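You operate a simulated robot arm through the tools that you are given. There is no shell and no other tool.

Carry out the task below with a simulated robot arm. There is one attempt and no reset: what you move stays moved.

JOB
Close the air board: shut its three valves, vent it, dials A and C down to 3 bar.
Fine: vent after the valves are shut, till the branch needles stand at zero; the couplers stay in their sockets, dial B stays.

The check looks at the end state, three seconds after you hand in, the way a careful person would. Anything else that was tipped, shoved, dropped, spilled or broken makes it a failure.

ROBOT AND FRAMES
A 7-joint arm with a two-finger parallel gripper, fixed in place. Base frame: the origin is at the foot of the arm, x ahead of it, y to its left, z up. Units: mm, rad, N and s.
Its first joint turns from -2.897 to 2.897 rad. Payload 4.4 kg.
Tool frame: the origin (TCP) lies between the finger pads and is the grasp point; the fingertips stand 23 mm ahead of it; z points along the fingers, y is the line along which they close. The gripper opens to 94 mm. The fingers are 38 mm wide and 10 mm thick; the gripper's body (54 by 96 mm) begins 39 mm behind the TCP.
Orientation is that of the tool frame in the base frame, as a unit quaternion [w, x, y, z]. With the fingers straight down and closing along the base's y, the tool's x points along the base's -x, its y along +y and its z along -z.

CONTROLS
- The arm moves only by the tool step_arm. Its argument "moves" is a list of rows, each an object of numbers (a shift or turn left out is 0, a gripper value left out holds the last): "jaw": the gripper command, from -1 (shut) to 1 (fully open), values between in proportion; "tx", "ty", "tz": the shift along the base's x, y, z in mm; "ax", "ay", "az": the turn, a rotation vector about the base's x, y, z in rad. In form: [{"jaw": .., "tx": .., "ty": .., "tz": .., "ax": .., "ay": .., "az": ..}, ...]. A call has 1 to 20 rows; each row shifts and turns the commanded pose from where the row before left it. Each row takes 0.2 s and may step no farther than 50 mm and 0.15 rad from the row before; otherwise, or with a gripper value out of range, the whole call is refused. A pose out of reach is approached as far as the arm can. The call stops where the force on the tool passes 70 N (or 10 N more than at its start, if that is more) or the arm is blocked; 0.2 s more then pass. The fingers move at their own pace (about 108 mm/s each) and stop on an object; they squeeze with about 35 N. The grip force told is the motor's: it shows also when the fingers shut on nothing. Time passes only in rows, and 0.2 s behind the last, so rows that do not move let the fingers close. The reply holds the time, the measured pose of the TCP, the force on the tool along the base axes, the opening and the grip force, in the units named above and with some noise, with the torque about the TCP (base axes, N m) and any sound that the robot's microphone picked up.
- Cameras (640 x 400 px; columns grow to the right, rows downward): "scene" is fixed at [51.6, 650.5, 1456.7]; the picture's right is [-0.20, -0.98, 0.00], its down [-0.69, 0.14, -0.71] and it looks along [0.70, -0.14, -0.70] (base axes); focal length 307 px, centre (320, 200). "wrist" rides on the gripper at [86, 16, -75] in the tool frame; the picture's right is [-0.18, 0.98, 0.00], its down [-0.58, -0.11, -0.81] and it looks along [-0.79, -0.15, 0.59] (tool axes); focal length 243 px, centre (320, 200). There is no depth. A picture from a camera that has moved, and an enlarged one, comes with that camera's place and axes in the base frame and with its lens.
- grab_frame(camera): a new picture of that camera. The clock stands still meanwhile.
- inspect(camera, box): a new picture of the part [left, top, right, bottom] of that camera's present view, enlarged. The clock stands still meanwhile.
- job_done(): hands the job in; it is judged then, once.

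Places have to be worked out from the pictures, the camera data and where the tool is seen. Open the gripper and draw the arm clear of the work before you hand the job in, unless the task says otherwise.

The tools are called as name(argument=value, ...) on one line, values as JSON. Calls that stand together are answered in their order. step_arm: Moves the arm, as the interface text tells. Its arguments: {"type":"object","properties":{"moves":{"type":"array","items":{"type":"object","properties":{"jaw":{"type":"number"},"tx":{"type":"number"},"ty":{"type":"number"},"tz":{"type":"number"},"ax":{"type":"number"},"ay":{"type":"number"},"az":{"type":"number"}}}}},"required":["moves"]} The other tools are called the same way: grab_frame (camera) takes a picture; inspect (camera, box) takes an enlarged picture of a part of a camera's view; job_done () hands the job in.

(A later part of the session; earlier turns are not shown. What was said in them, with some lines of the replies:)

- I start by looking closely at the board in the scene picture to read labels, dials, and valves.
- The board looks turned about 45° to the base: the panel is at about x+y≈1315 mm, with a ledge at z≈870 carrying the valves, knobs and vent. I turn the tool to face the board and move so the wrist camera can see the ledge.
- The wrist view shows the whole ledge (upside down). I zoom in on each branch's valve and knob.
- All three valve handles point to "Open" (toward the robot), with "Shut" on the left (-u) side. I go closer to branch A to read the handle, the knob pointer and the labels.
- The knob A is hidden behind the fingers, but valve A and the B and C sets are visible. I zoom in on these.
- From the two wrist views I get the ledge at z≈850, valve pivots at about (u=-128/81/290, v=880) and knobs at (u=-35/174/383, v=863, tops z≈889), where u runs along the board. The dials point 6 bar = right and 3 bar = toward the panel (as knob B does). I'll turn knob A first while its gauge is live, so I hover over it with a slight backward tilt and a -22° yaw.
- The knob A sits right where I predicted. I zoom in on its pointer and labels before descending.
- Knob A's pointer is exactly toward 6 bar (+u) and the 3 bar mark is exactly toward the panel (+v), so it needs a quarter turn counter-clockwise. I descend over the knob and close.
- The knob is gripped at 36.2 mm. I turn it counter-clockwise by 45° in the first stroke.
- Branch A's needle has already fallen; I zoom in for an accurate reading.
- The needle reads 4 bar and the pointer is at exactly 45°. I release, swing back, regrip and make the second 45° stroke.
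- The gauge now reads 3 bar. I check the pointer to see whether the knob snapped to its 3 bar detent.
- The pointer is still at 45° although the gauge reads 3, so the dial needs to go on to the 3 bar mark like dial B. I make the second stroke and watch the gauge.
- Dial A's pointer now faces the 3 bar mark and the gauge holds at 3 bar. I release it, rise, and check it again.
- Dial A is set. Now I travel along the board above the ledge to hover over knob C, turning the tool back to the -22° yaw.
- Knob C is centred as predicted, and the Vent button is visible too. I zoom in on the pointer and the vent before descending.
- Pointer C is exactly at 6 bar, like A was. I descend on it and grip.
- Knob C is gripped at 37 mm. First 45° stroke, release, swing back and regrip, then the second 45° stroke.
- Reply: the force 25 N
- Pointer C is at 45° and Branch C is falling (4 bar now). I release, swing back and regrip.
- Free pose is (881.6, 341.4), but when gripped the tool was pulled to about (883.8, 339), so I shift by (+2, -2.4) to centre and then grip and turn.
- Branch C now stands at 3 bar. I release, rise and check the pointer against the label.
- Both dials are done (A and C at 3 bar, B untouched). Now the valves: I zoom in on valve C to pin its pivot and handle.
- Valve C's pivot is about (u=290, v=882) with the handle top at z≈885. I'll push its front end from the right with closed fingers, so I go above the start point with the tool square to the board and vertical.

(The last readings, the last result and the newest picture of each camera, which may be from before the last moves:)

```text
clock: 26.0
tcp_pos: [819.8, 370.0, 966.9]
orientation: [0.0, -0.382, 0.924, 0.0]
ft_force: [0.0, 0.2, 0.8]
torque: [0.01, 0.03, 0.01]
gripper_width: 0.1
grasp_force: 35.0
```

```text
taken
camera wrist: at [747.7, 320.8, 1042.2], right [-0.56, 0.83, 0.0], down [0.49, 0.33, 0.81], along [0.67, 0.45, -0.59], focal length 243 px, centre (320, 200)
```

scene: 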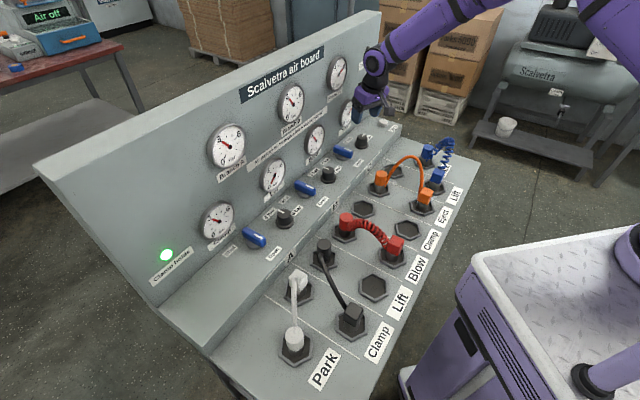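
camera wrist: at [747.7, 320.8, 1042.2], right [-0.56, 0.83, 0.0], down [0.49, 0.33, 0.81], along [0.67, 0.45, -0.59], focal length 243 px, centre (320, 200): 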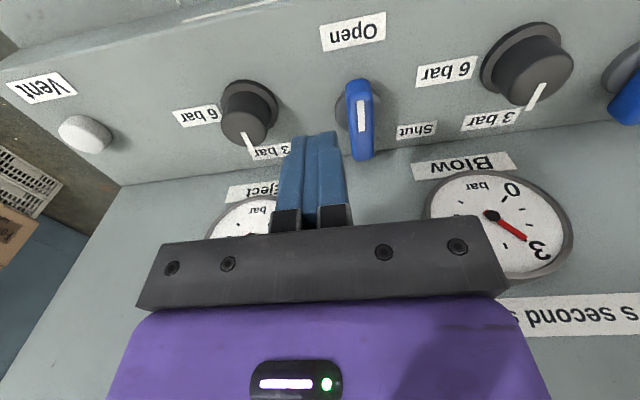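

The tool is square and vertical, to the right of valve C's front end. I descend beside the handle to z≈885.

step_arm(moves=[{"tz": -27}, {"tz": -27}, {"tz": -28}, {}])

grab_frame(camera="wrist")

inspect(camera="scene", box=[290, 110, 410, 210])

```text
clock: 27.0
tcp_pos: [820.4, 370.3, 884.2]
orientation: [0.0, -0.383, 0.924, 0.0]
ft_force: [-0.2, 0.0, -0.8]
torque: [0.0, 0.01, 0.02]
gripper_width: 0.0
grasp_force: 34.8
```

```text
taken
camera wrist: at [747.8, 320.2, 960.0], right [-0.56, 0.83, 0.0], down [0.49, 0.33, 0.81], along [0.67, 0.45, -0.59], focal length 243 px, centre (320, 200)
```

wrist: 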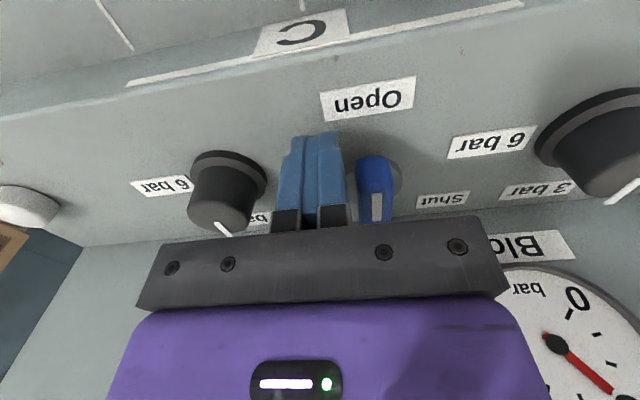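

```text
4.00 times, centred on (350, 160) of scene
camera zoom: at [51.6, 650.5, 1456.7], right [-0.2, -0.98, 0.0], down [-0.69, 0.14, -0.71], along [0.7, -0.14, -0.7], focal length 1227 px, centre (200, 360)
```

zoom: 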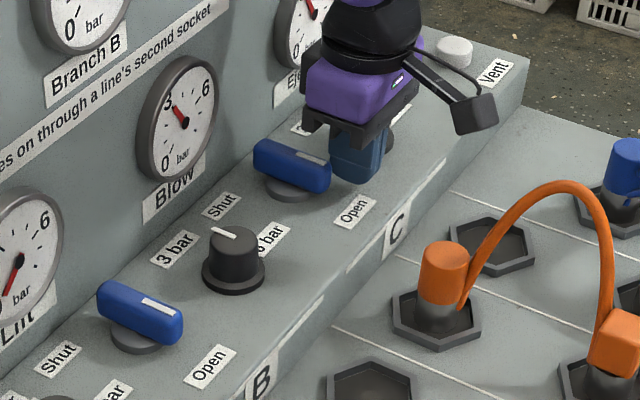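

Fingers stand beside the handle's front end. Now I sweep left (-u) by 25 mm.

step_arm(moves=[{"tx": -4.2, "ty": 4.2}, {"tx": -4.5, "ty": 4.5}, {"tx": -4.5, "ty": 4.5}, {"tx": -4.5, "ty": 4.5}])

inspect(camera="scene", box=[290, 110, 410, 210])

```text
clock: 28.0
tcp_pos: [802.2, 388.0, 886.0]
orientation: [0.0, -0.382, 0.924, 0.0]
ft_force: [-0.3, 0.0, -0.9]
torque: [0.0, 0.02, -0.02]
gripper_width: 0.0
grasp_force: 34.4
```

```text
4.00 times, centred on (350, 160) of scene
camera zoom: at [51.6, 650.5, 1456.7], right [-0.2, -0.98, 0.0], down [-0.69, 0.14, -0.71], along [0.7, -0.14, -0.7], focal length 1227 px, centre (200, 360)
```

zoom: 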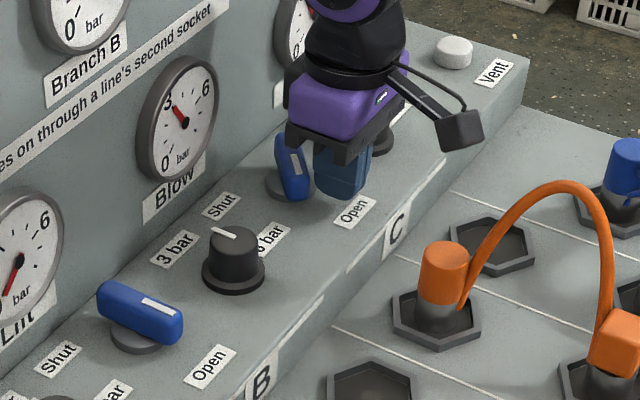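

The handle is turning freely, about halfway. I continue the arc: left and toward the panel.

step_arm(moves=[{"tx": -1.5, "ty": 4.5}, {"tx": -0.5, "ty": 4.6}, {"tx": 0.5, "ty": 4.6}, {"tx": 0.5, "ty": 4.6}])

inspect(camera="scene", box=[290, 110, 410, 210])

grab_frame(camera="wrist")

```text
clock: 29.0
tcp_pos: [803.1, 406.0, 886.2]
orientation: [0.001, -0.382, 0.924, 0.0]
ft_force: [-1.3, -3.1, 1.2]
torque: [-0.01, 0.0, 0.0]
gripper_width: 0.1
grasp_force: 35.2
```

```text
4.00 times, centred on (350, 160) of scene
camera zoom: at [51.6, 650.5, 1456.7], right [-0.2, -0.98, 0.0], down [-0.69, 0.14, -0.71], along [0.7, -0.14, -0.7], focal length 1227 px, centre (200, 360)
```

zoom: 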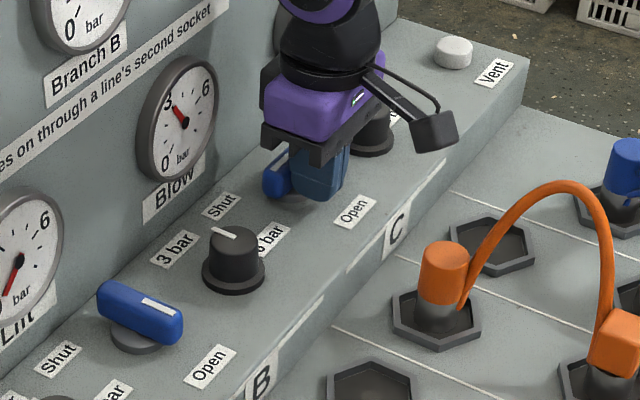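

```text
taken
camera wrist: at [730.3, 356.5, 961.1], right [-0.56, 0.83, 0.0], down [0.49, 0.33, 0.81], along [0.67, 0.45, -0.59], focal length 243 px, centre (320, 200)
```

wrist: 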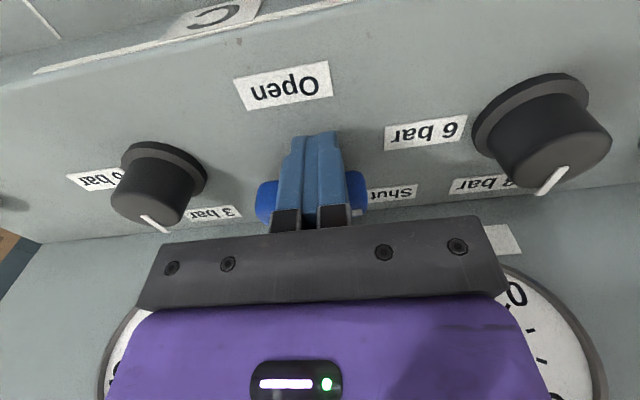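

The handle is now nearly along the board, with a light contact force. I nudge another few mm toward the panel to seat it at the stop.

step_arm(moves=[{"tx": 0.8, "ty": 2.0}, {"tx": 0.8, "ty": 2.0}, {}])

inspect(camera="wrist", box=[230, 120, 430, 240])

```text
clock: 29.8
tcp_pos: [803.7, 405.7, 887.3]
orientation: [-0.003, -0.381, 0.924, -0.001]
ft_force: [-35.0, -54.8, 18.2]
torque: [0.15, -0.28, -0.67]
gripper_width: 0.0
grasp_force: 35.1
```

```text
3.20 times, centred on (330, 180) of wrist
camera zoom: at [730.5, 357.3, 961.3], right [-0.56, 0.83, 0.0], down [0.49, 0.34, 0.8], along [0.67, 0.45, -0.59], focal length 776 px, centre (288, 264)
```

zoom: 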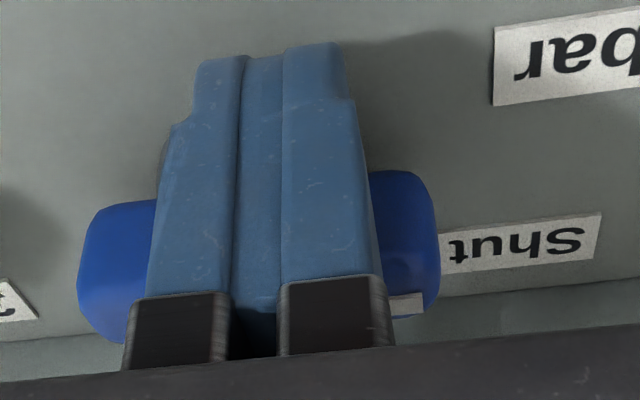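

Firm contact (≈65 N) shows the handle is at its stop, lined up with "Shut". I back off and rise, then look.

step_arm(moves=[{"tx": -5, "ty": -6}, {"tx": -7, "ty": -7}, {"tz": 40}, {"tz": 40}, {}])

grab_frame(camera="wrist")

inspect(camera="scene", box=[290, 110, 410, 210])

```text
clock: 31.0
tcp_pos: [793.2, 397.4, 964.2]
orientation: [0.0, -0.382, 0.924, 0.0]
ft_force: [-1.3, -0.5, 0.1]
torque: [0.02, 0.02, -0.02]
gripper_width: 0.0
grasp_force: 35.1
```

```text
taken
camera wrist: at [720.6, 348.0, 1038.6], right [-0.56, 0.83, 0.0], down [0.49, 0.33, 0.81], along [0.67, 0.45, -0.59], focal length 243 px, centre (320, 200)
```

wrist: 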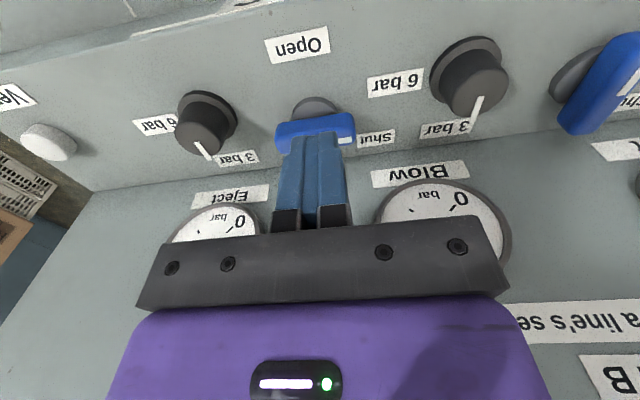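

```text
4.00 times, centred on (350, 160) of scene
camera zoom: at [51.6, 650.5, 1456.7], right [-0.2, -0.98, 0.0], down [-0.69, 0.14, -0.71], along [0.7, -0.14, -0.7], focal length 1227 px, centre (200, 360)
```

zoom: 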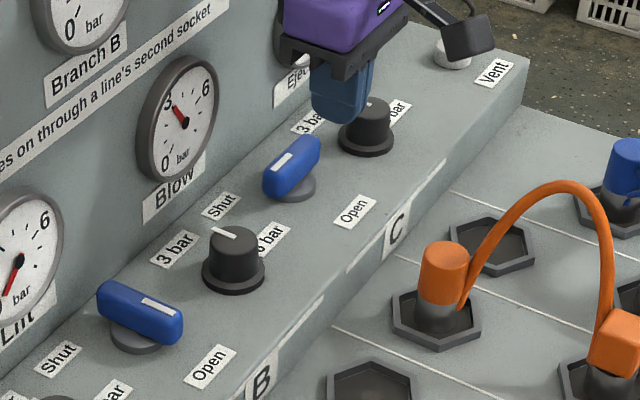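

Valve C is shut. I move along to the same start point beside valve B (u≈109, v≈841) and descend.

step_arm(moves=[{"tx": -30.3, "ty": 30}, {"tx": -30.3, "ty": 30}, {"tx": -30.3, "ty": 30}, {"tx": -30.3, "ty": 30}, {}])

grab_frame(camera="wrist")

```text
clock: 32.2
tcp_pos: [670.7, 518.9, 965.0]
orientation: [0.0, -0.383, 0.924, 0.0]
ft_force: [-1.0, -0.4, 0.6]
torque: [-0.01, 0.04, 0.01]
gripper_width: 0.1
grasp_force: 35.0
```

```text
taken
camera wrist: at [597.1, 469.3, 1039.0], right [-0.56, 0.83, 0.0], down [0.49, 0.33, 0.81], along [0.67, 0.45, -0.59], focal length 243 px, centre (320, 200)
```

wrist: 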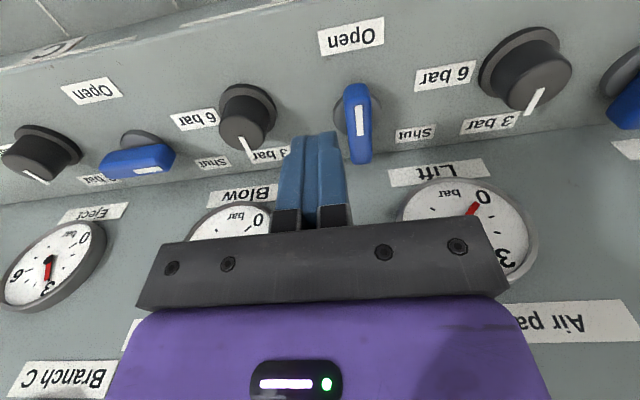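

Same relative picture as at valve C. I descend and run the same sweep.

step_arm(moves=[{"tz": -27}, {"tz": -27}, {"tz": -26}, {}, {"tx": -4.2, "ty": 4.2}, {"tx": -4.5, "ty": 4.5}, {"tx": -4.5, "ty": 4.5}, {"tx": -4.5, "ty": 4.5}, {"tx": -1.5, "ty": 4.5}, {"tx": -0.5, "ty": 4.6}, {"tx": 0.5, "ty": 4.6}, {"tx": 0.5, "ty": 4.6}])

inspect(camera="wrist", box=[230, 120, 430, 240])

grab_frame(camera="scene")

```text
clock: 34.8
tcp_pos: [651.0, 553.8, 884.4]
orientation: [0.001, -0.384, 0.924, 0.0]
ft_force: [-0.8, -1.5, -0.4]
torque: [0.0, -0.01, 0.01]
gripper_width: 0.0
grasp_force: 34.9
```

```text
3.20 times, centred on (330, 180) of wrist
camera zoom: at [579.1, 503.9, 960.3], right [-0.56, 0.83, 0.0], down [0.49, 0.33, 0.81], along [0.67, 0.46, -0.59], focal length 776 px, centre (288, 264)
```

zoom: 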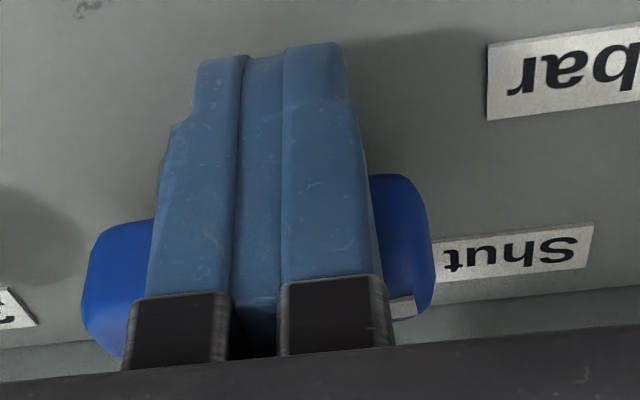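

```text
taken
```

scene: 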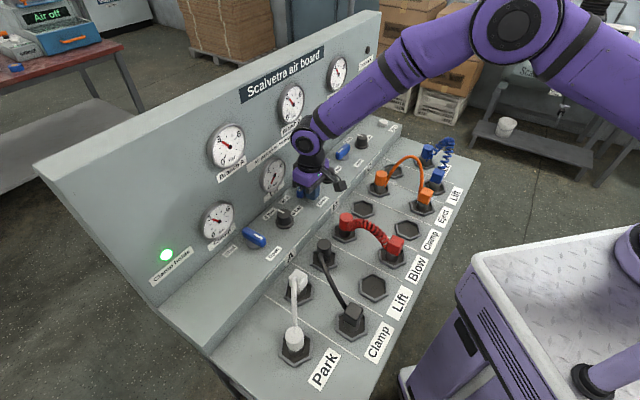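

Valve B's handle is nearly home. I nudge to seat it at the stop, then back off and rise.

step_arm(moves=[{"tx": 0.8, "ty": 1.8}, {"tx": 1.0, "ty": 1.8}, {"tx": 0.6, "ty": 0.8}, {}])

inspect(camera="wrist", box=[230, 120, 430, 240])

```text
clock: 35.8
tcp_pos: [653.8, 555.5, 884.5]
orientation: [-0.001, -0.382, 0.924, -0.001]
ft_force: [-15.7, -19.2, 6.4]
torque: [0.07, -0.13, -0.16]
gripper_width: 0.2
grasp_force: 34.0
```

```text
3.20 times, centred on (330, 180) of wrist
camera zoom: at [580.3, 506.8, 960.4], right [-0.56, 0.83, 0.0], down [0.49, 0.33, 0.81], along [0.67, 0.45, -0.59], focal length 776 px, centre (288, 264)
```

zoom: 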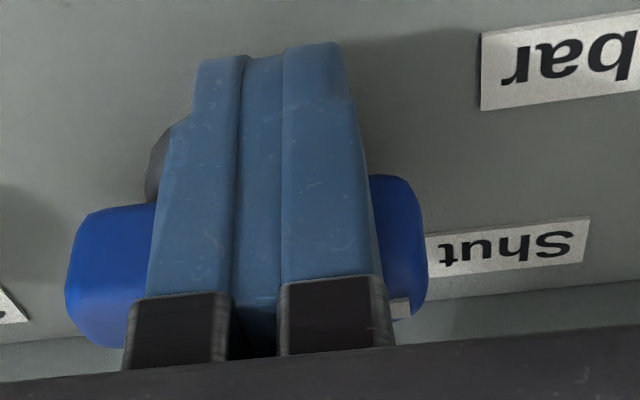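

Force has built to 25 N at the stop; valve B is seated. I back off, rise, and look.

step_arm(moves=[{"tx": -6, "ty": -7}, {"tx": -7, "ty": -7}, {"tz": 40}, {"tz": 40}, {}])

grab_frame(camera="wrist")

inspect(camera="scene", box=[260, 140, 380, 240])

```text
clock: 37.0
tcp_pos: [643.6, 543.4, 964.3]
orientation: [0.0, -0.383, 0.924, 0.001]
ft_force: [0.1, 0.2, 0.1]
torque: [0.0, 0.01, 0.0]
gripper_width: 0.0
grasp_force: 34.5
```

```text
taken
camera wrist: at [571.1, 493.6, 1039.6], right [-0.56, 0.83, 0.0], down [0.49, 0.33, 0.81], along [0.67, 0.46, -0.59], focal length 243 px, centre (320, 200)
```

wrist: 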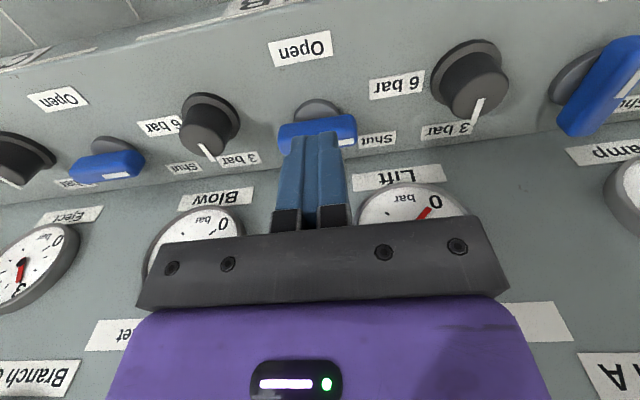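

```text
4.00 times, centred on (320, 190) of scene
camera zoom: at [51.6, 650.5, 1456.7], right [-0.2, -0.98, 0.0], down [-0.69, 0.14, -0.71], along [0.7, -0.14, -0.7], focal length 1227 px, centre (320, 240)
```

zoom: 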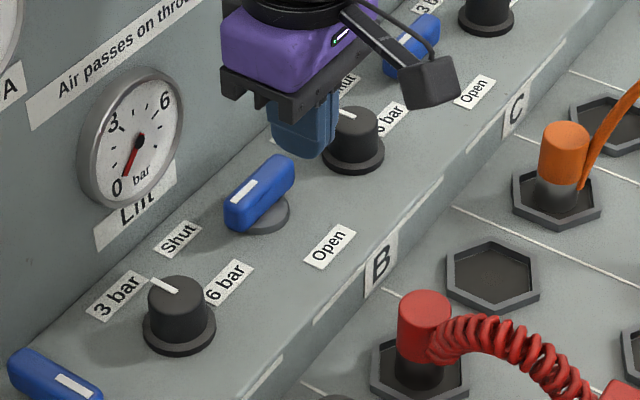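

Valve B is shut. Now along to valve A's start point (u≈-102, v≈841).

step_arm(moves=[{"tx": -30.1, "ty": 30.8}, {"tx": -30.1, "ty": 30.8}, {"tx": -30.1, "ty": 30.8}, {"tx": -30.1, "ty": 30.8}, {}])

grab_frame(camera="wrist")

```text
clock: 38.2
tcp_pos: [521.5, 667.9, 964.8]
orientation: [0.0, -0.382, 0.924, 0.0]
ft_force: [-0.4, 0.1, 0.1]
torque: [0.01, 0.0, -0.01]
gripper_width: 0.0
grasp_force: 34.9
```

```text
taken
camera wrist: at [449.3, 617.8, 1039.9], right [-0.56, 0.83, 0.0], down [0.49, 0.33, 0.81], along [0.67, 0.45, -0.59], focal length 243 px, centre (320, 200)
```

wrist: 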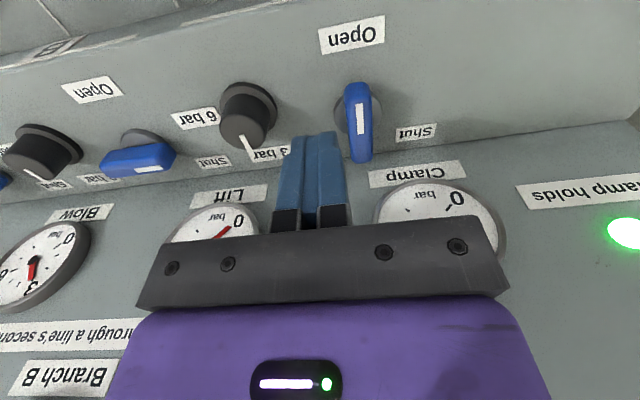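

The geometry matches the earlier valves. I descend and run the same sweep plus the seating nudge.

step_arm(moves=[{"tz": -27}, {"tz": -27}, {"tz": -26}, {}, {"tx": -4.2, "ty": 4.2}, {"tx": -4.5, "ty": 4.5}, {"tx": -4.5, "ty": 4.5}, {"tx": -4.5, "ty": 4.5}, {"tx": -1.5, "ty": 4.5}, {"tx": -0.5, "ty": 4.6}, {"tx": 0.5, "ty": 4.6}, {"tx": 0.5, "ty": 4.6}, {"tx": 0.8, "ty": 1.8}])

inspect(camera="wrist", box=[230, 120, 430, 240])

```text
clock: 41.0
tcp_pos: [502.7, 703.8, 886.8]
orientation: [-0.001, -0.383, 0.924, 0.0]
ft_force: [-7.1, -4.9, 17.1]
torque: [0.25, -0.19, -0.05]
gripper_width: 0.1
grasp_force: 34.9
```

```text
3.20 times, centred on (330, 180) of wrist
camera zoom: at [429.3, 654.6, 961.4], right [-0.56, 0.83, 0.0], down [0.49, 0.33, 0.81], along [0.67, 0.46, -0.59], focal length 776 px, centre (288, 264)
```

zoom: 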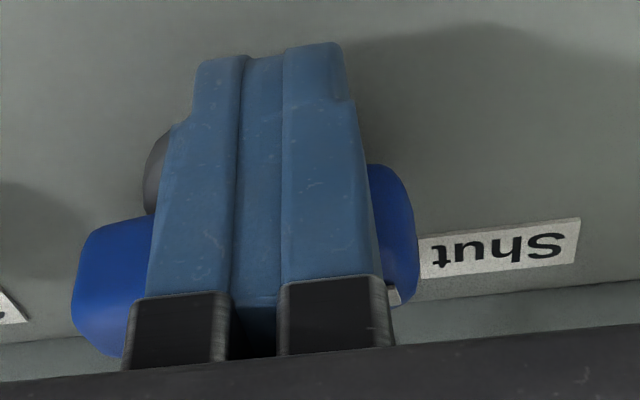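

The handle is nearly home, with a slight upward force from the tip on the disc. I lift 1.5 mm and push on a little to seat it.

step_arm(moves=[{"tz": 1.5}, {"tx": 1.0, "ty": 1.8}, {"tx": 1.0, "ty": 1.5}, {}])

inspect(camera="wrist", box=[230, 120, 430, 240])

```text
clock: 42.0
tcp_pos: [505.5, 705.3, 886.4]
orientation: [-0.001, -0.382, 0.924, -0.001]
ft_force: [-13.7, -15.3, 2.8]
torque: [0.11, 0.09, -0.08]
gripper_width: 0.0
grasp_force: 34.7
```

```text
3.20 times, centred on (330, 180) of wrist
camera zoom: at [431.6, 656.8, 961.9], right [-0.56, 0.83, 0.0], down [0.49, 0.34, 0.8], along [0.66, 0.45, -0.59], focal length 776 px, centre (288, 264)
```

zoom: 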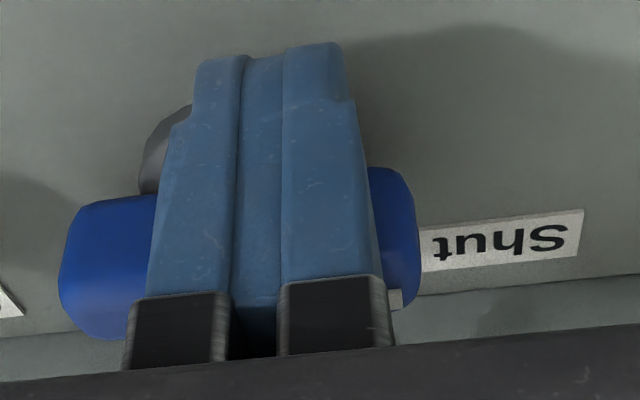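

Valve A is seated against its stop (≈20 N). I back off, rise, and check all three valves.

step_arm(moves=[{"tx": -6, "ty": -7}, {"tx": -7, "ty": -7}, {"tz": 40}, {"tz": 40}, {"tz": 20}])

grab_frame(camera="wrist")

inspect(camera="scene", box=[190, 40, 400, 270])

```text
clock: 43.2
tcp_pos: [493.7, 695.2, 988.0]
orientation: [-0.001, -0.382, 0.924, 0.0]
ft_force: [0.1, 0.3, -1.4]
torque: [0.01, 0.01, 0.01]
gripper_width: 0.2
grasp_force: 35.0
```

```text
taken
camera wrist: at [419.9, 644.8, 1062.5], right [-0.56, 0.83, 0.0], down [0.49, 0.33, 0.81], along [0.67, 0.45, -0.59], focal length 243 px, centre (320, 200)
```

wrist: 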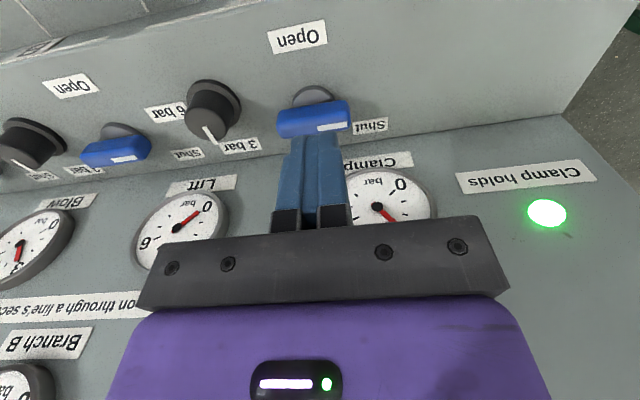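

```text
1.74 times, centred on (295, 155) of scene
camera zoom: at [51.6, 650.5, 1456.7], right [-0.2, -0.98, 0.0], down [-0.69, 0.14, -0.71], along [0.7, -0.14, -0.7], focal length 534 px, centre (364, 278)
```

zoom: 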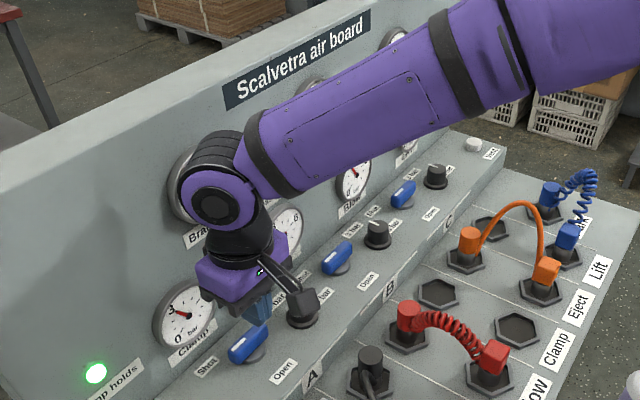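

All three valves are shut. Now the vent: it sits at about (990, 224), near the reach limit, so I travel there with the tool yawed to the radial direction and tilted outward 0.4 rad, stopping short first.

step_arm(moves=[{"tx": 30, "ty": -34.4, "tz": 1, "az": -0.1126}, {"tx": 30, "ty": -34.4, "tz": 1, "az": -0.1126}, {"tx": 30, "ty": -34.4, "tz": 1, "az": -0.1126}, {"tx": 30, "ty": -34.4, "tz": 1, "az": -0.1126}, {"tx": 30, "ty": -34.4, "tz": 1, "az": -0.1126}, {"tx": 30, "ty": -34.4, "tz": 1, "ax": 0.0293, "ay": -0.13}, {"tx": 30, "ty": -34.4, "tz": 1, "ax": 0.0293, "ay": -0.13}, {"tx": 30, "ty": -34.4, "tz": 1, "ax": 0.0293, "ay": -0.13}, {"tx": 30, "ty": -34.4, "tz": 1}, {"tx": 30, "ty": -34.4, "tz": 1}, {"tx": 30, "ty": -34.4, "tz": 1}, {"tx": 30, "ty": -34.4, "tz": 1}, {"tx": 30, "ty": -34.4}, {}])

grab_frame(camera="wrist")

grab_frame(camera="scene")

```text
clock: 46.2
tcp_pos: [882.3, 246.8, 997.6]
orientation: [0.197, -0.108, 0.974, 0.022]
ft_force: [0.4, 0.8, 1.3]
torque: [0.01, 0.01, 0.0]
gripper_width: 0.0
grasp_force: 35.5
```

```text
taken
camera wrist: at [772.5, 238.8, 1033.6], right [-0.05, 1.0, 0.07], down [0.24, -0.06, 0.97], along [0.97, 0.07, -0.24], focal length 243 px, centre (320, 200)
```

wrist: 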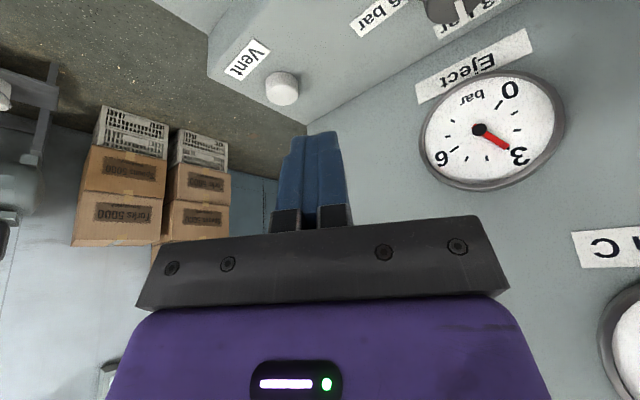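

```text
taken
```

scene: 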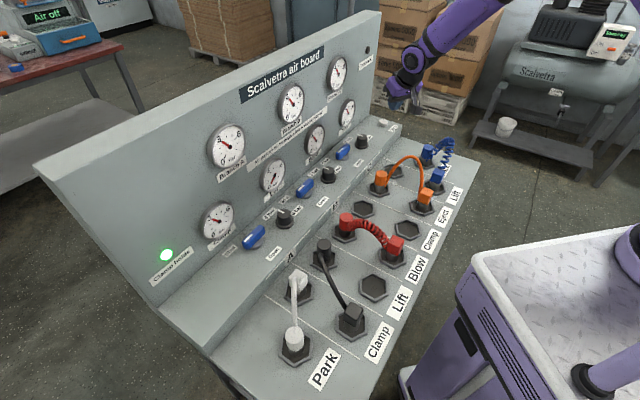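

The vent is ahead and slightly left of the fingertips in view; scene shows all branch gauges clear of the arm. I move in to hover above it.

step_arm(moves=[{"tx": 38.7, "ty": -7.3, "tz": -15.9}, {"tx": 38.7, "ty": -7.3, "tz": -15.9}, {"tx": 38.7, "ty": -7.3, "tz": -15.9}, {}])

grab_frame(camera="wrist")

inspect(camera="scene", box=[320, 60, 440, 160])

inspect(camera="scene", box=[200, 40, 400, 260])

```text
clock: 47.2
tcp_pos: [999.7, 224.2, 950.6]
orientation: [0.198, -0.108, 0.974, 0.022]
ft_force: [-0.1, 0.2, 0.1]
torque: [0.02, 0.01, -0.01]
gripper_width: 0.0
grasp_force: 35.1
```

```text
taken
camera wrist: at [889.1, 217.0, 985.7], right [-0.05, 1.0, 0.07], down [0.24, -0.06, 0.97], along [0.97, 0.07, -0.24], focal length 243 px, centre (320, 200)
```

wrist: 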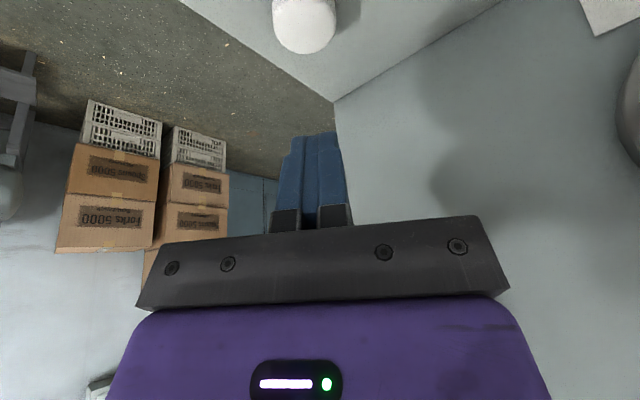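

```text
4.00 times, centred on (380, 110) of scene
camera zoom: at [51.6, 650.5, 1456.7], right [-0.2, -0.98, 0.0], down [-0.69, 0.14, -0.71], along [0.7, -0.14, -0.7], focal length 1227 px, centre (80, 560)
```

zoom: 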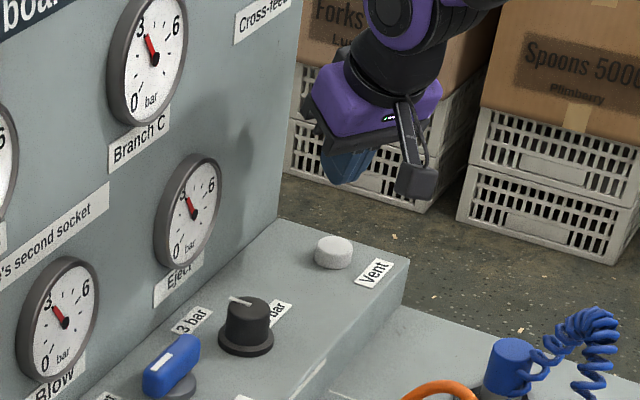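

```text
1.82 times, centred on (300, 150) of scene
camera zoom: at [51.6, 650.5, 1456.7], right [-0.2, -0.98, 0.0], down [-0.69, 0.14, -0.71], along [0.7, -0.14, -0.7], focal length 558 px, centre (356, 291)
```

zoom: 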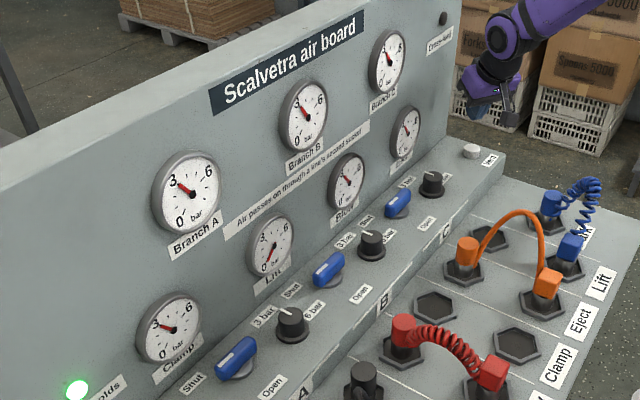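

All valves show Shut and all branch gauges stand at 3 bar. I zoom in on the vent button in the wrist view to triangulate its position and height.

inspect(camera="wrist", box=[230, 0, 390, 100])

inspect(camera="scene", box=[380, 80, 440, 130])

```text
4.00 times, centred on (310, 50) of wrist
camera zoom: at [889.1, 217.0, 985.7], right [-0.05, 1.0, 0.07], down [0.24, -0.06, 0.97], along [0.97, 0.07, -0.24], focal length 970 px, centre (360, 800)
```

zoom: 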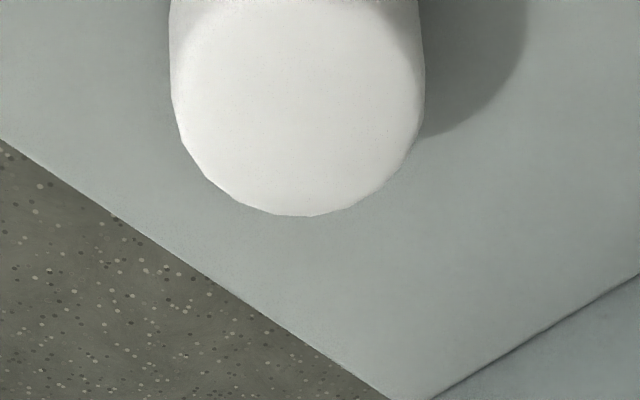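

```text
8.00 times, centred on (410, 105) of scene
camera zoom: at [51.6, 650.5, 1456.7], right [-0.2, -0.98, 0.0], down [-0.69, 0.14, -0.71], along [0.7, -0.14, -0.7], focal length 2454 px, centre (-400, 960)
```

zoom: 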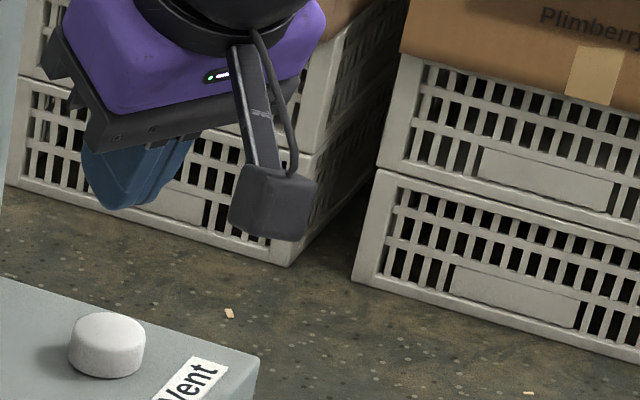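

The button centre is near (992, 223.5) with its top at z≈866. I lower to just above it, then press in small steps.

step_arm(moves=[{"tx": -3, "tz": -20}, {"tz": -20}, {"tz": -8}, {"tz": -3}])

inspect(camera="scene", box=[360, 60, 440, 130])

grab_frame(camera="wrist")

```text
clock: 48.2
tcp_pos: [995.4, 224.5, 900.6]
orientation: [0.197, -0.108, 0.974, 0.022]
ft_force: [-0.7, -0.1, -0.8]
torque: [0.03, 0.01, 0.0]
gripper_width: 0.1
grasp_force: 35.4
```

```text
5.71 times, centred on (400, 95) of scene
camera zoom: at [51.6, 650.5, 1456.7], right [-0.2, -0.98, 0.0], down [-0.69, 0.14, -0.71], along [0.7, -0.14, -0.7], focal length 1753 px, centre (-137, 800)
```

zoom: 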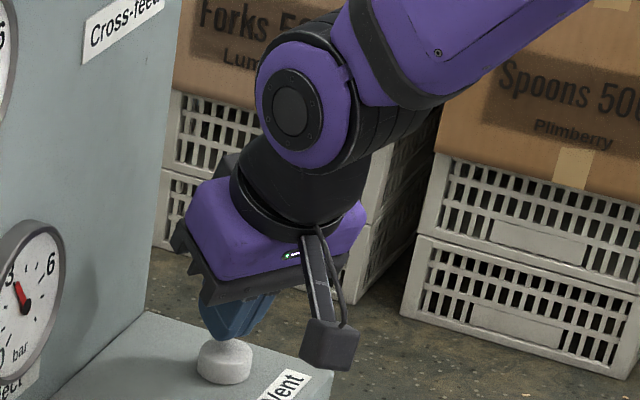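

```text
taken
camera wrist: at [885.2, 216.5, 935.0], right [-0.05, 1.0, 0.07], down [0.24, -0.06, 0.97], along [0.97, 0.07, -0.24], focal length 243 px, centre (320, 200)
```

wrist: 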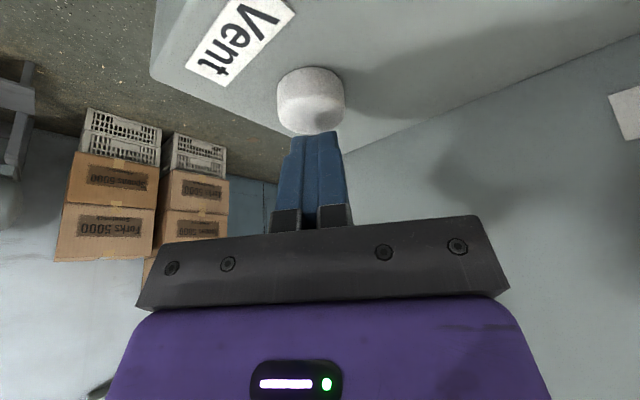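

The fingertips line up over the button's middle as they come down. I now press in 2 mm steps.

step_arm(moves=[{"tz": -2}, {"tz": -2}, {"tz": -2}, {"tz": -2}])

```text
clock: 49.2
tcp_pos: [996.0, 225.7, 893.7]
orientation: [0.197, -0.108, 0.974, 0.021]
ft_force: [-0.5, 0.9, 2.6]
torque: [0.0, 0.05, -0.01]
gripper_width: 0.2
grasp_force: 35.1
```

Light contact just begins (≈2.6 N up). I continue pressing down in small steps.

step_arm(moves=[{"tz": -2}, {"tz": -2}, {"tz": -1}])

inspect(camera="scene", box=[200, 40, 440, 200])

```text
clock: 50.0
tcp_pos: [995.2, 224.9, 889.0]
orientation: [0.199, -0.108, 0.974, 0.022]
ft_force: [-6.1, -0.9, 14.4]
torque: [-0.03, 0.32, -0.04]
gripper_width: 0.1
grasp_force: 34.5
```

```text
2.50 times, centred on (320, 120) of scene
camera zoom: at [51.6, 650.5, 1456.7], right [-0.2, -0.98, 0.0], down [-0.69, 0.14, -0.71], along [0.7, -0.14, -0.7], focal length 767 px, centre (320, 400)
```

zoom: 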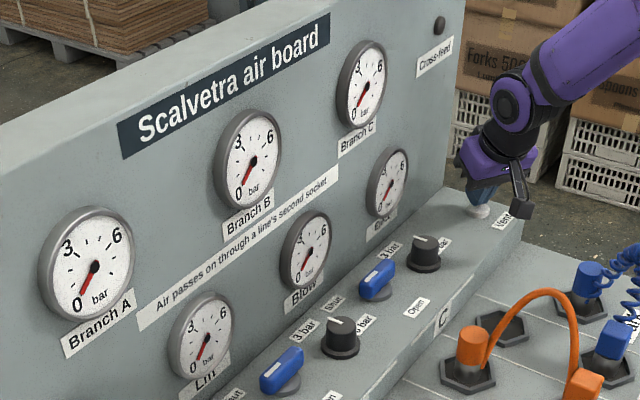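

The vent works: all needles are dropping toward 0. I hold the button for another second and zoom in on the gauges.

step_arm(moves=[{"tz": -0.5}, {}, {}, {}, {}, {}, {}, {}])

inspect(camera="scene", box=[200, 110, 270, 180])

inspect(camera="scene", box=[265, 70, 335, 140])

inspect(camera="scene", box=[310, 40, 380, 110])

```text
clock: 51.8
tcp_pos: [995.6, 225.5, 887.5]
orientation: [0.199, -0.108, 0.974, 0.021]
ft_force: [3.8, 3.3, 22.9]
torque: [-0.02, 0.03, 0.01]
gripper_width: 0.1
grasp_force: 34.8
```

```text
5.71 times, centred on (235, 145) of scene
camera zoom: at [51.6, 650.5, 1456.7], right [-0.2, -0.98, 0.0], down [-0.69, 0.14, -0.71], along [0.7, -0.14, -0.7], focal length 1753 px, centre (806, 514)
```

zoom: 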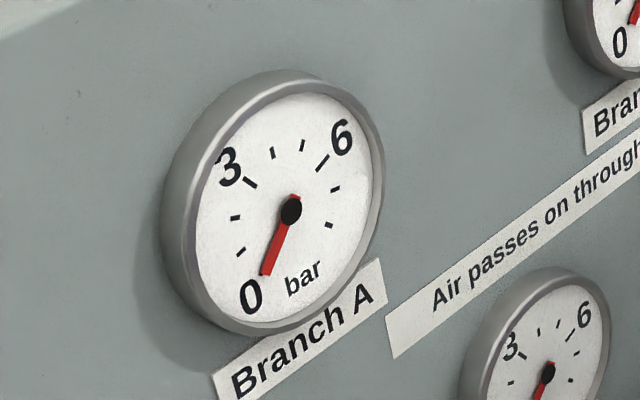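

```text
5.71 times, centred on (300, 105) of scene
camera zoom: at [51.6, 650.5, 1456.7], right [-0.2, -0.98, 0.0], down [-0.69, 0.14, -0.71], along [0.7, -0.14, -0.7], focal length 1753 px, centre (434, 743)
```

zoom: 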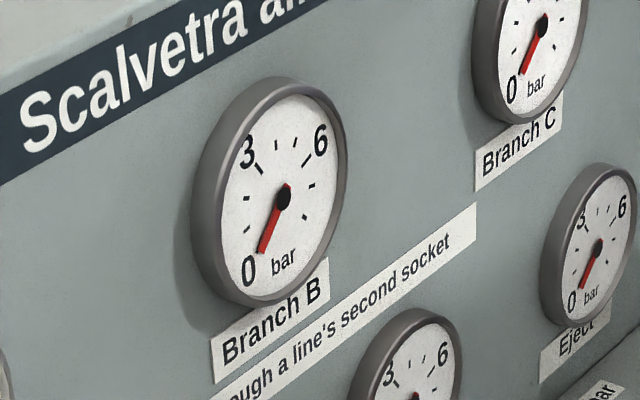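

```text
5.71 times, centred on (345, 75) of scene
camera zoom: at [51.6, 650.5, 1456.7], right [-0.2, -0.98, 0.0], down [-0.69, 0.14, -0.71], along [0.7, -0.14, -0.7], focal length 1753 px, centre (177, 914)
```

zoom: 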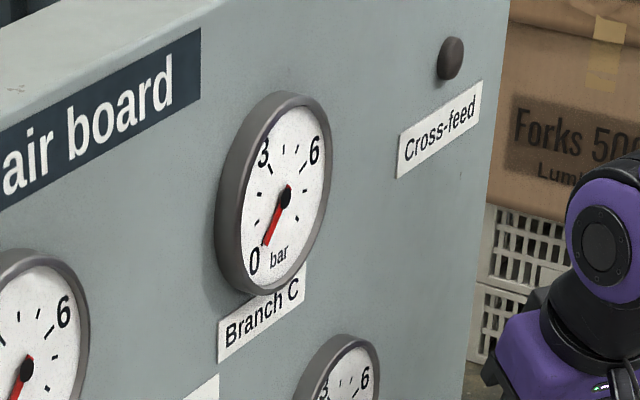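

All three branch needles stand at zero. I hold two more seconds to be thorough, then lift off and draw back.

step_arm(moves=[{}, {}, {}, {}, {}, {}, {}, {}, {}, {}, {"tz": 5}, {"tz": 15}, {"tz": 30}, {"tz": 30}])

grab_frame(camera="wrist")

inspect(camera="scene", box=[200, 40, 440, 200])

```text
clock: 54.8
tcp_pos: [997.3, 227.5, 966.6]
orientation: [0.198, -0.108, 0.974, 0.021]
ft_force: [0.2, -0.4, 0.6]
torque: [0.01, 0.0, -0.01]
gripper_width: 0.0
grasp_force: 34.9
```

```text
taken
camera wrist: at [886.4, 219.3, 1001.6], right [-0.05, 1.0, 0.07], down [0.24, -0.06, 0.97], along [0.97, 0.07, -0.24], focal length 243 px, centre (320, 200)
```

wrist: 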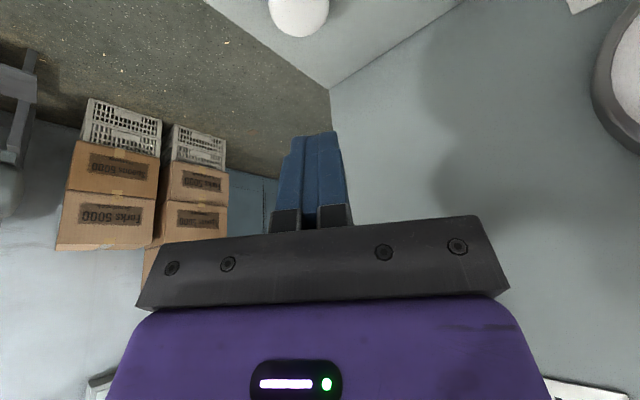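

```text
2.50 times, centred on (320, 120) of scene
camera zoom: at [51.6, 650.5, 1456.7], right [-0.2, -0.98, 0.0], down [-0.69, 0.14, -0.71], along [0.7, -0.14, -0.7], focal length 767 px, centre (320, 400)
```

zoom: 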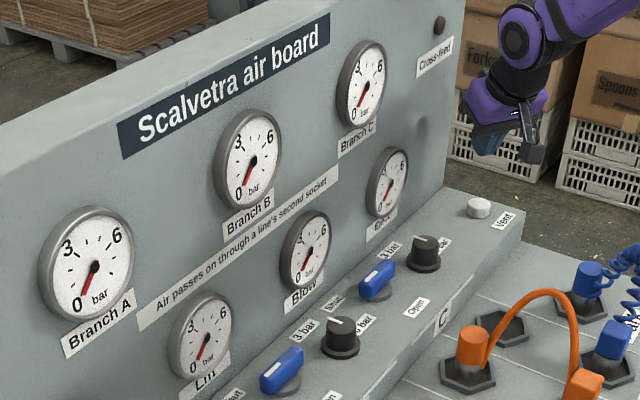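

The needles stay at zero with the button released. I raise and withdraw the arm to its starting area, straightening the tool and opening the gripper once clear.

step_arm(moves=[{"tx": -10, "tz": 45}, {"tx": -10, "tz": 45}, {"tx": -40, "ty": -9, "tz": 10}, {"tx": -40, "ty": -9, "tz": 10, "ax": -0.0293, "ay": 0.13}, {"tx": -40, "ty": -9, "tz": 10, "ax": -0.0293, "ay": 0.13}, {"tx": -40, "ty": -9, "tz": 10, "ax": -0.0293, "ay": 0.13}, {"tx": -40, "ty": -9, "tz": 10}, {"tx": -40, "ty": -9, "tz": 10}, {"tx": -40, "ty": -9, "tz": 10}, {"tx": -40, "ty": -9, "tz": 10}, {"tx": -40, "ty": -9}, {"tx": -40, "ty": -9}, {"tx": -30, "ty": -9, "jaw": 1}, {}, {}])

grab_frame(camera="scene")

inspect(camera="scene", box=[200, 40, 400, 270])

inspect(camera="scene", box=[220, 120, 480, 380])

```text
clock: 58.0
tcp_pos: [546.0, 123.1, 1136.1]
orientation: [0.001, -0.111, 0.994, 0.0]
ft_force: [0.5, 0.6, -0.4]
torque: [-0.01, 0.0, -0.02]
gripper_width: 94.0
grasp_force: 0.0
```

```text
taken
```

scene: 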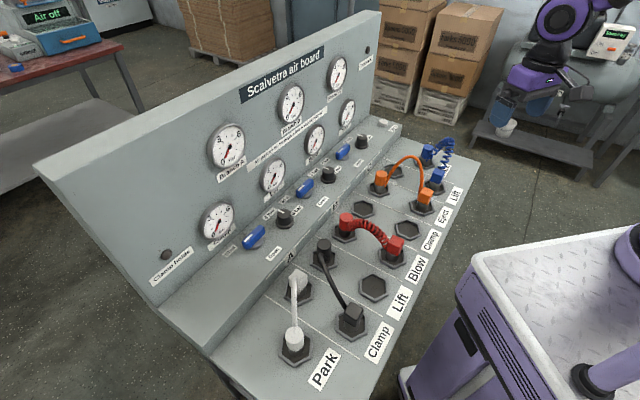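

```text
1.74 times, centred on (300, 155) of scene
camera zoom: at [51.6, 650.5, 1456.7], right [-0.2, -0.98, 0.0], down [-0.69, 0.14, -0.71], along [0.7, -0.14, -0.7], focal length 534 px, centre (355, 278)
```

zoom: 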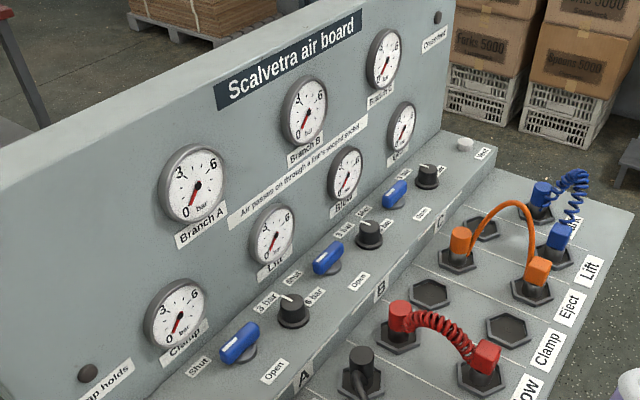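

```text
1.54 times, centred on (350, 250) of scene
camera zoom: at [51.6, 650.5, 1456.7], right [-0.2, -0.98, 0.0], down [-0.69, 0.14, -0.71], along [0.7, -0.14, -0.7], focal length 472 px, centre (274, 123)
```

zoom: 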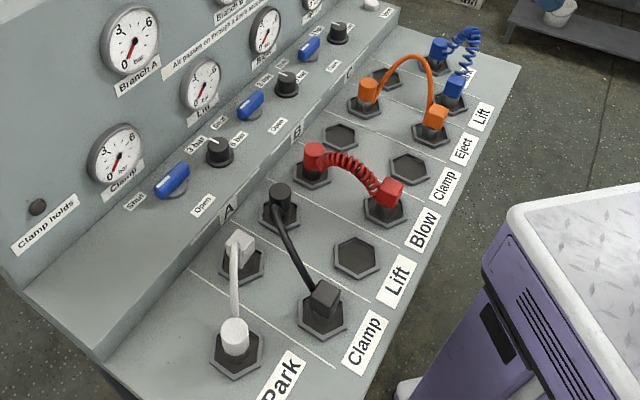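

All needles are at zero, the valves are shut and the couplers are in place. One last zoom confirms the dial pointers before I hand in.

inspect(camera="scene", box=[230, 190, 320, 260])

inspect(camera="scene", box=[290, 115, 400, 200])

inspect(camera="scene", box=[200, 50, 370, 180])

```text
5.71 times, centred on (275, 225) of scene
camera zoom: at [51.6, 650.5, 1456.7], right [-0.2, -0.98, 0.0], down [-0.69, 0.14, -0.71], along [0.7, -0.14, -0.7], focal length 1753 px, centre (577, 57)
```

zoom: 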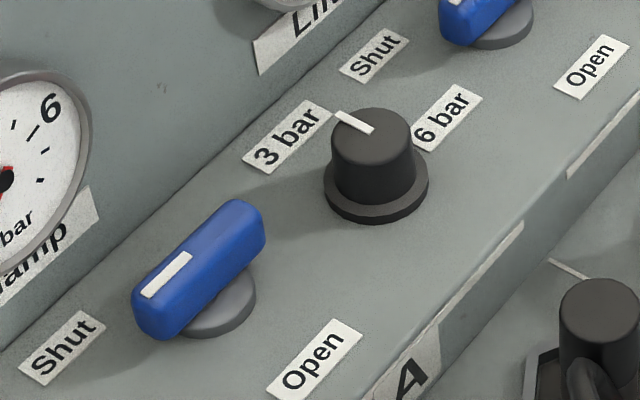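

```text
4.71 times, centred on (345, 158) of scene
camera zoom: at [51.6, 650.5, 1456.7], right [-0.2, -0.98, 0.0], down [-0.69, 0.14, -0.71], along [0.7, -0.14, -0.7], focal length 1444 px, centre (202, 400)
```

zoom: 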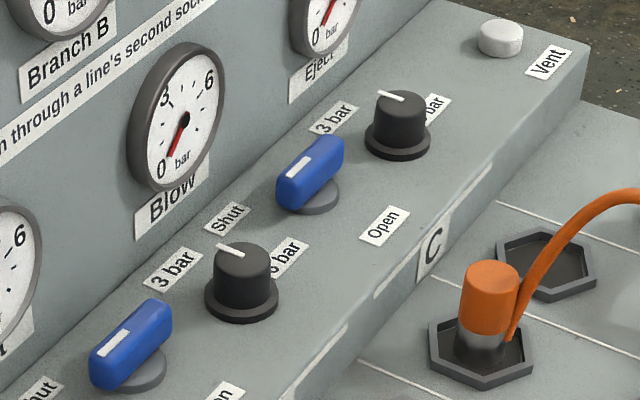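

```text
3.08 times, centred on (285, 115) of scene
camera zoom: at [51.6, 650.5, 1456.7], right [-0.2, -0.98, 0.0], down [-0.69, 0.14, -0.71], along [0.7, -0.14, -0.7], focal length 944 px, centre (428, 462)
```

zoom: 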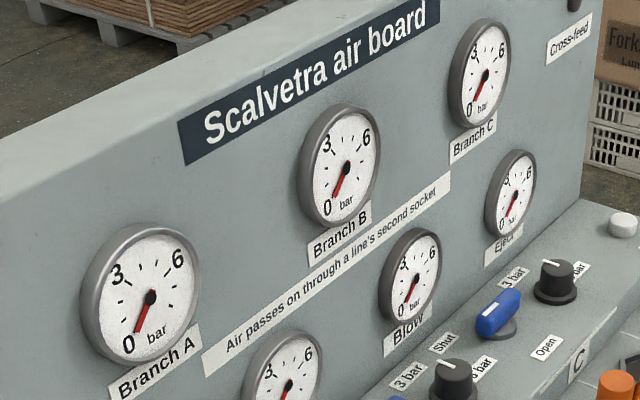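

Dials A, B and C all point at 3 bar (B was never touched), the three valves point at Shut, and the branch needles stand at zero. The arm is clear with the gripper open, so I hand the job in.

job_done()

```text
The job is handed in.
```

The air board is closed and the job is handed in. The check's verdict hasn't come back to me.

- **Valves:** A, B and C are all turned to "Shut" and seated against their stops.
- **Vent:** I pressed and held the button after all three valves were shut. The branch needles went to zero and stayed there after I let go.
- **Dials:** A and C are turned from 6 down to 3 bar. I turned them before shutting the valves so their gauges could confirm the setting. I did not touch dial B, which still points at 3 bar.
- **Couplers:** All were still in their sockets in the last picture.
- **Clamp light:** The green "Clamp holds" light was on at the start and is now off, since venting took the air off that line.

The arm is drawn back clear of the board with the gripper open, and I saw nothing knocked or moved.
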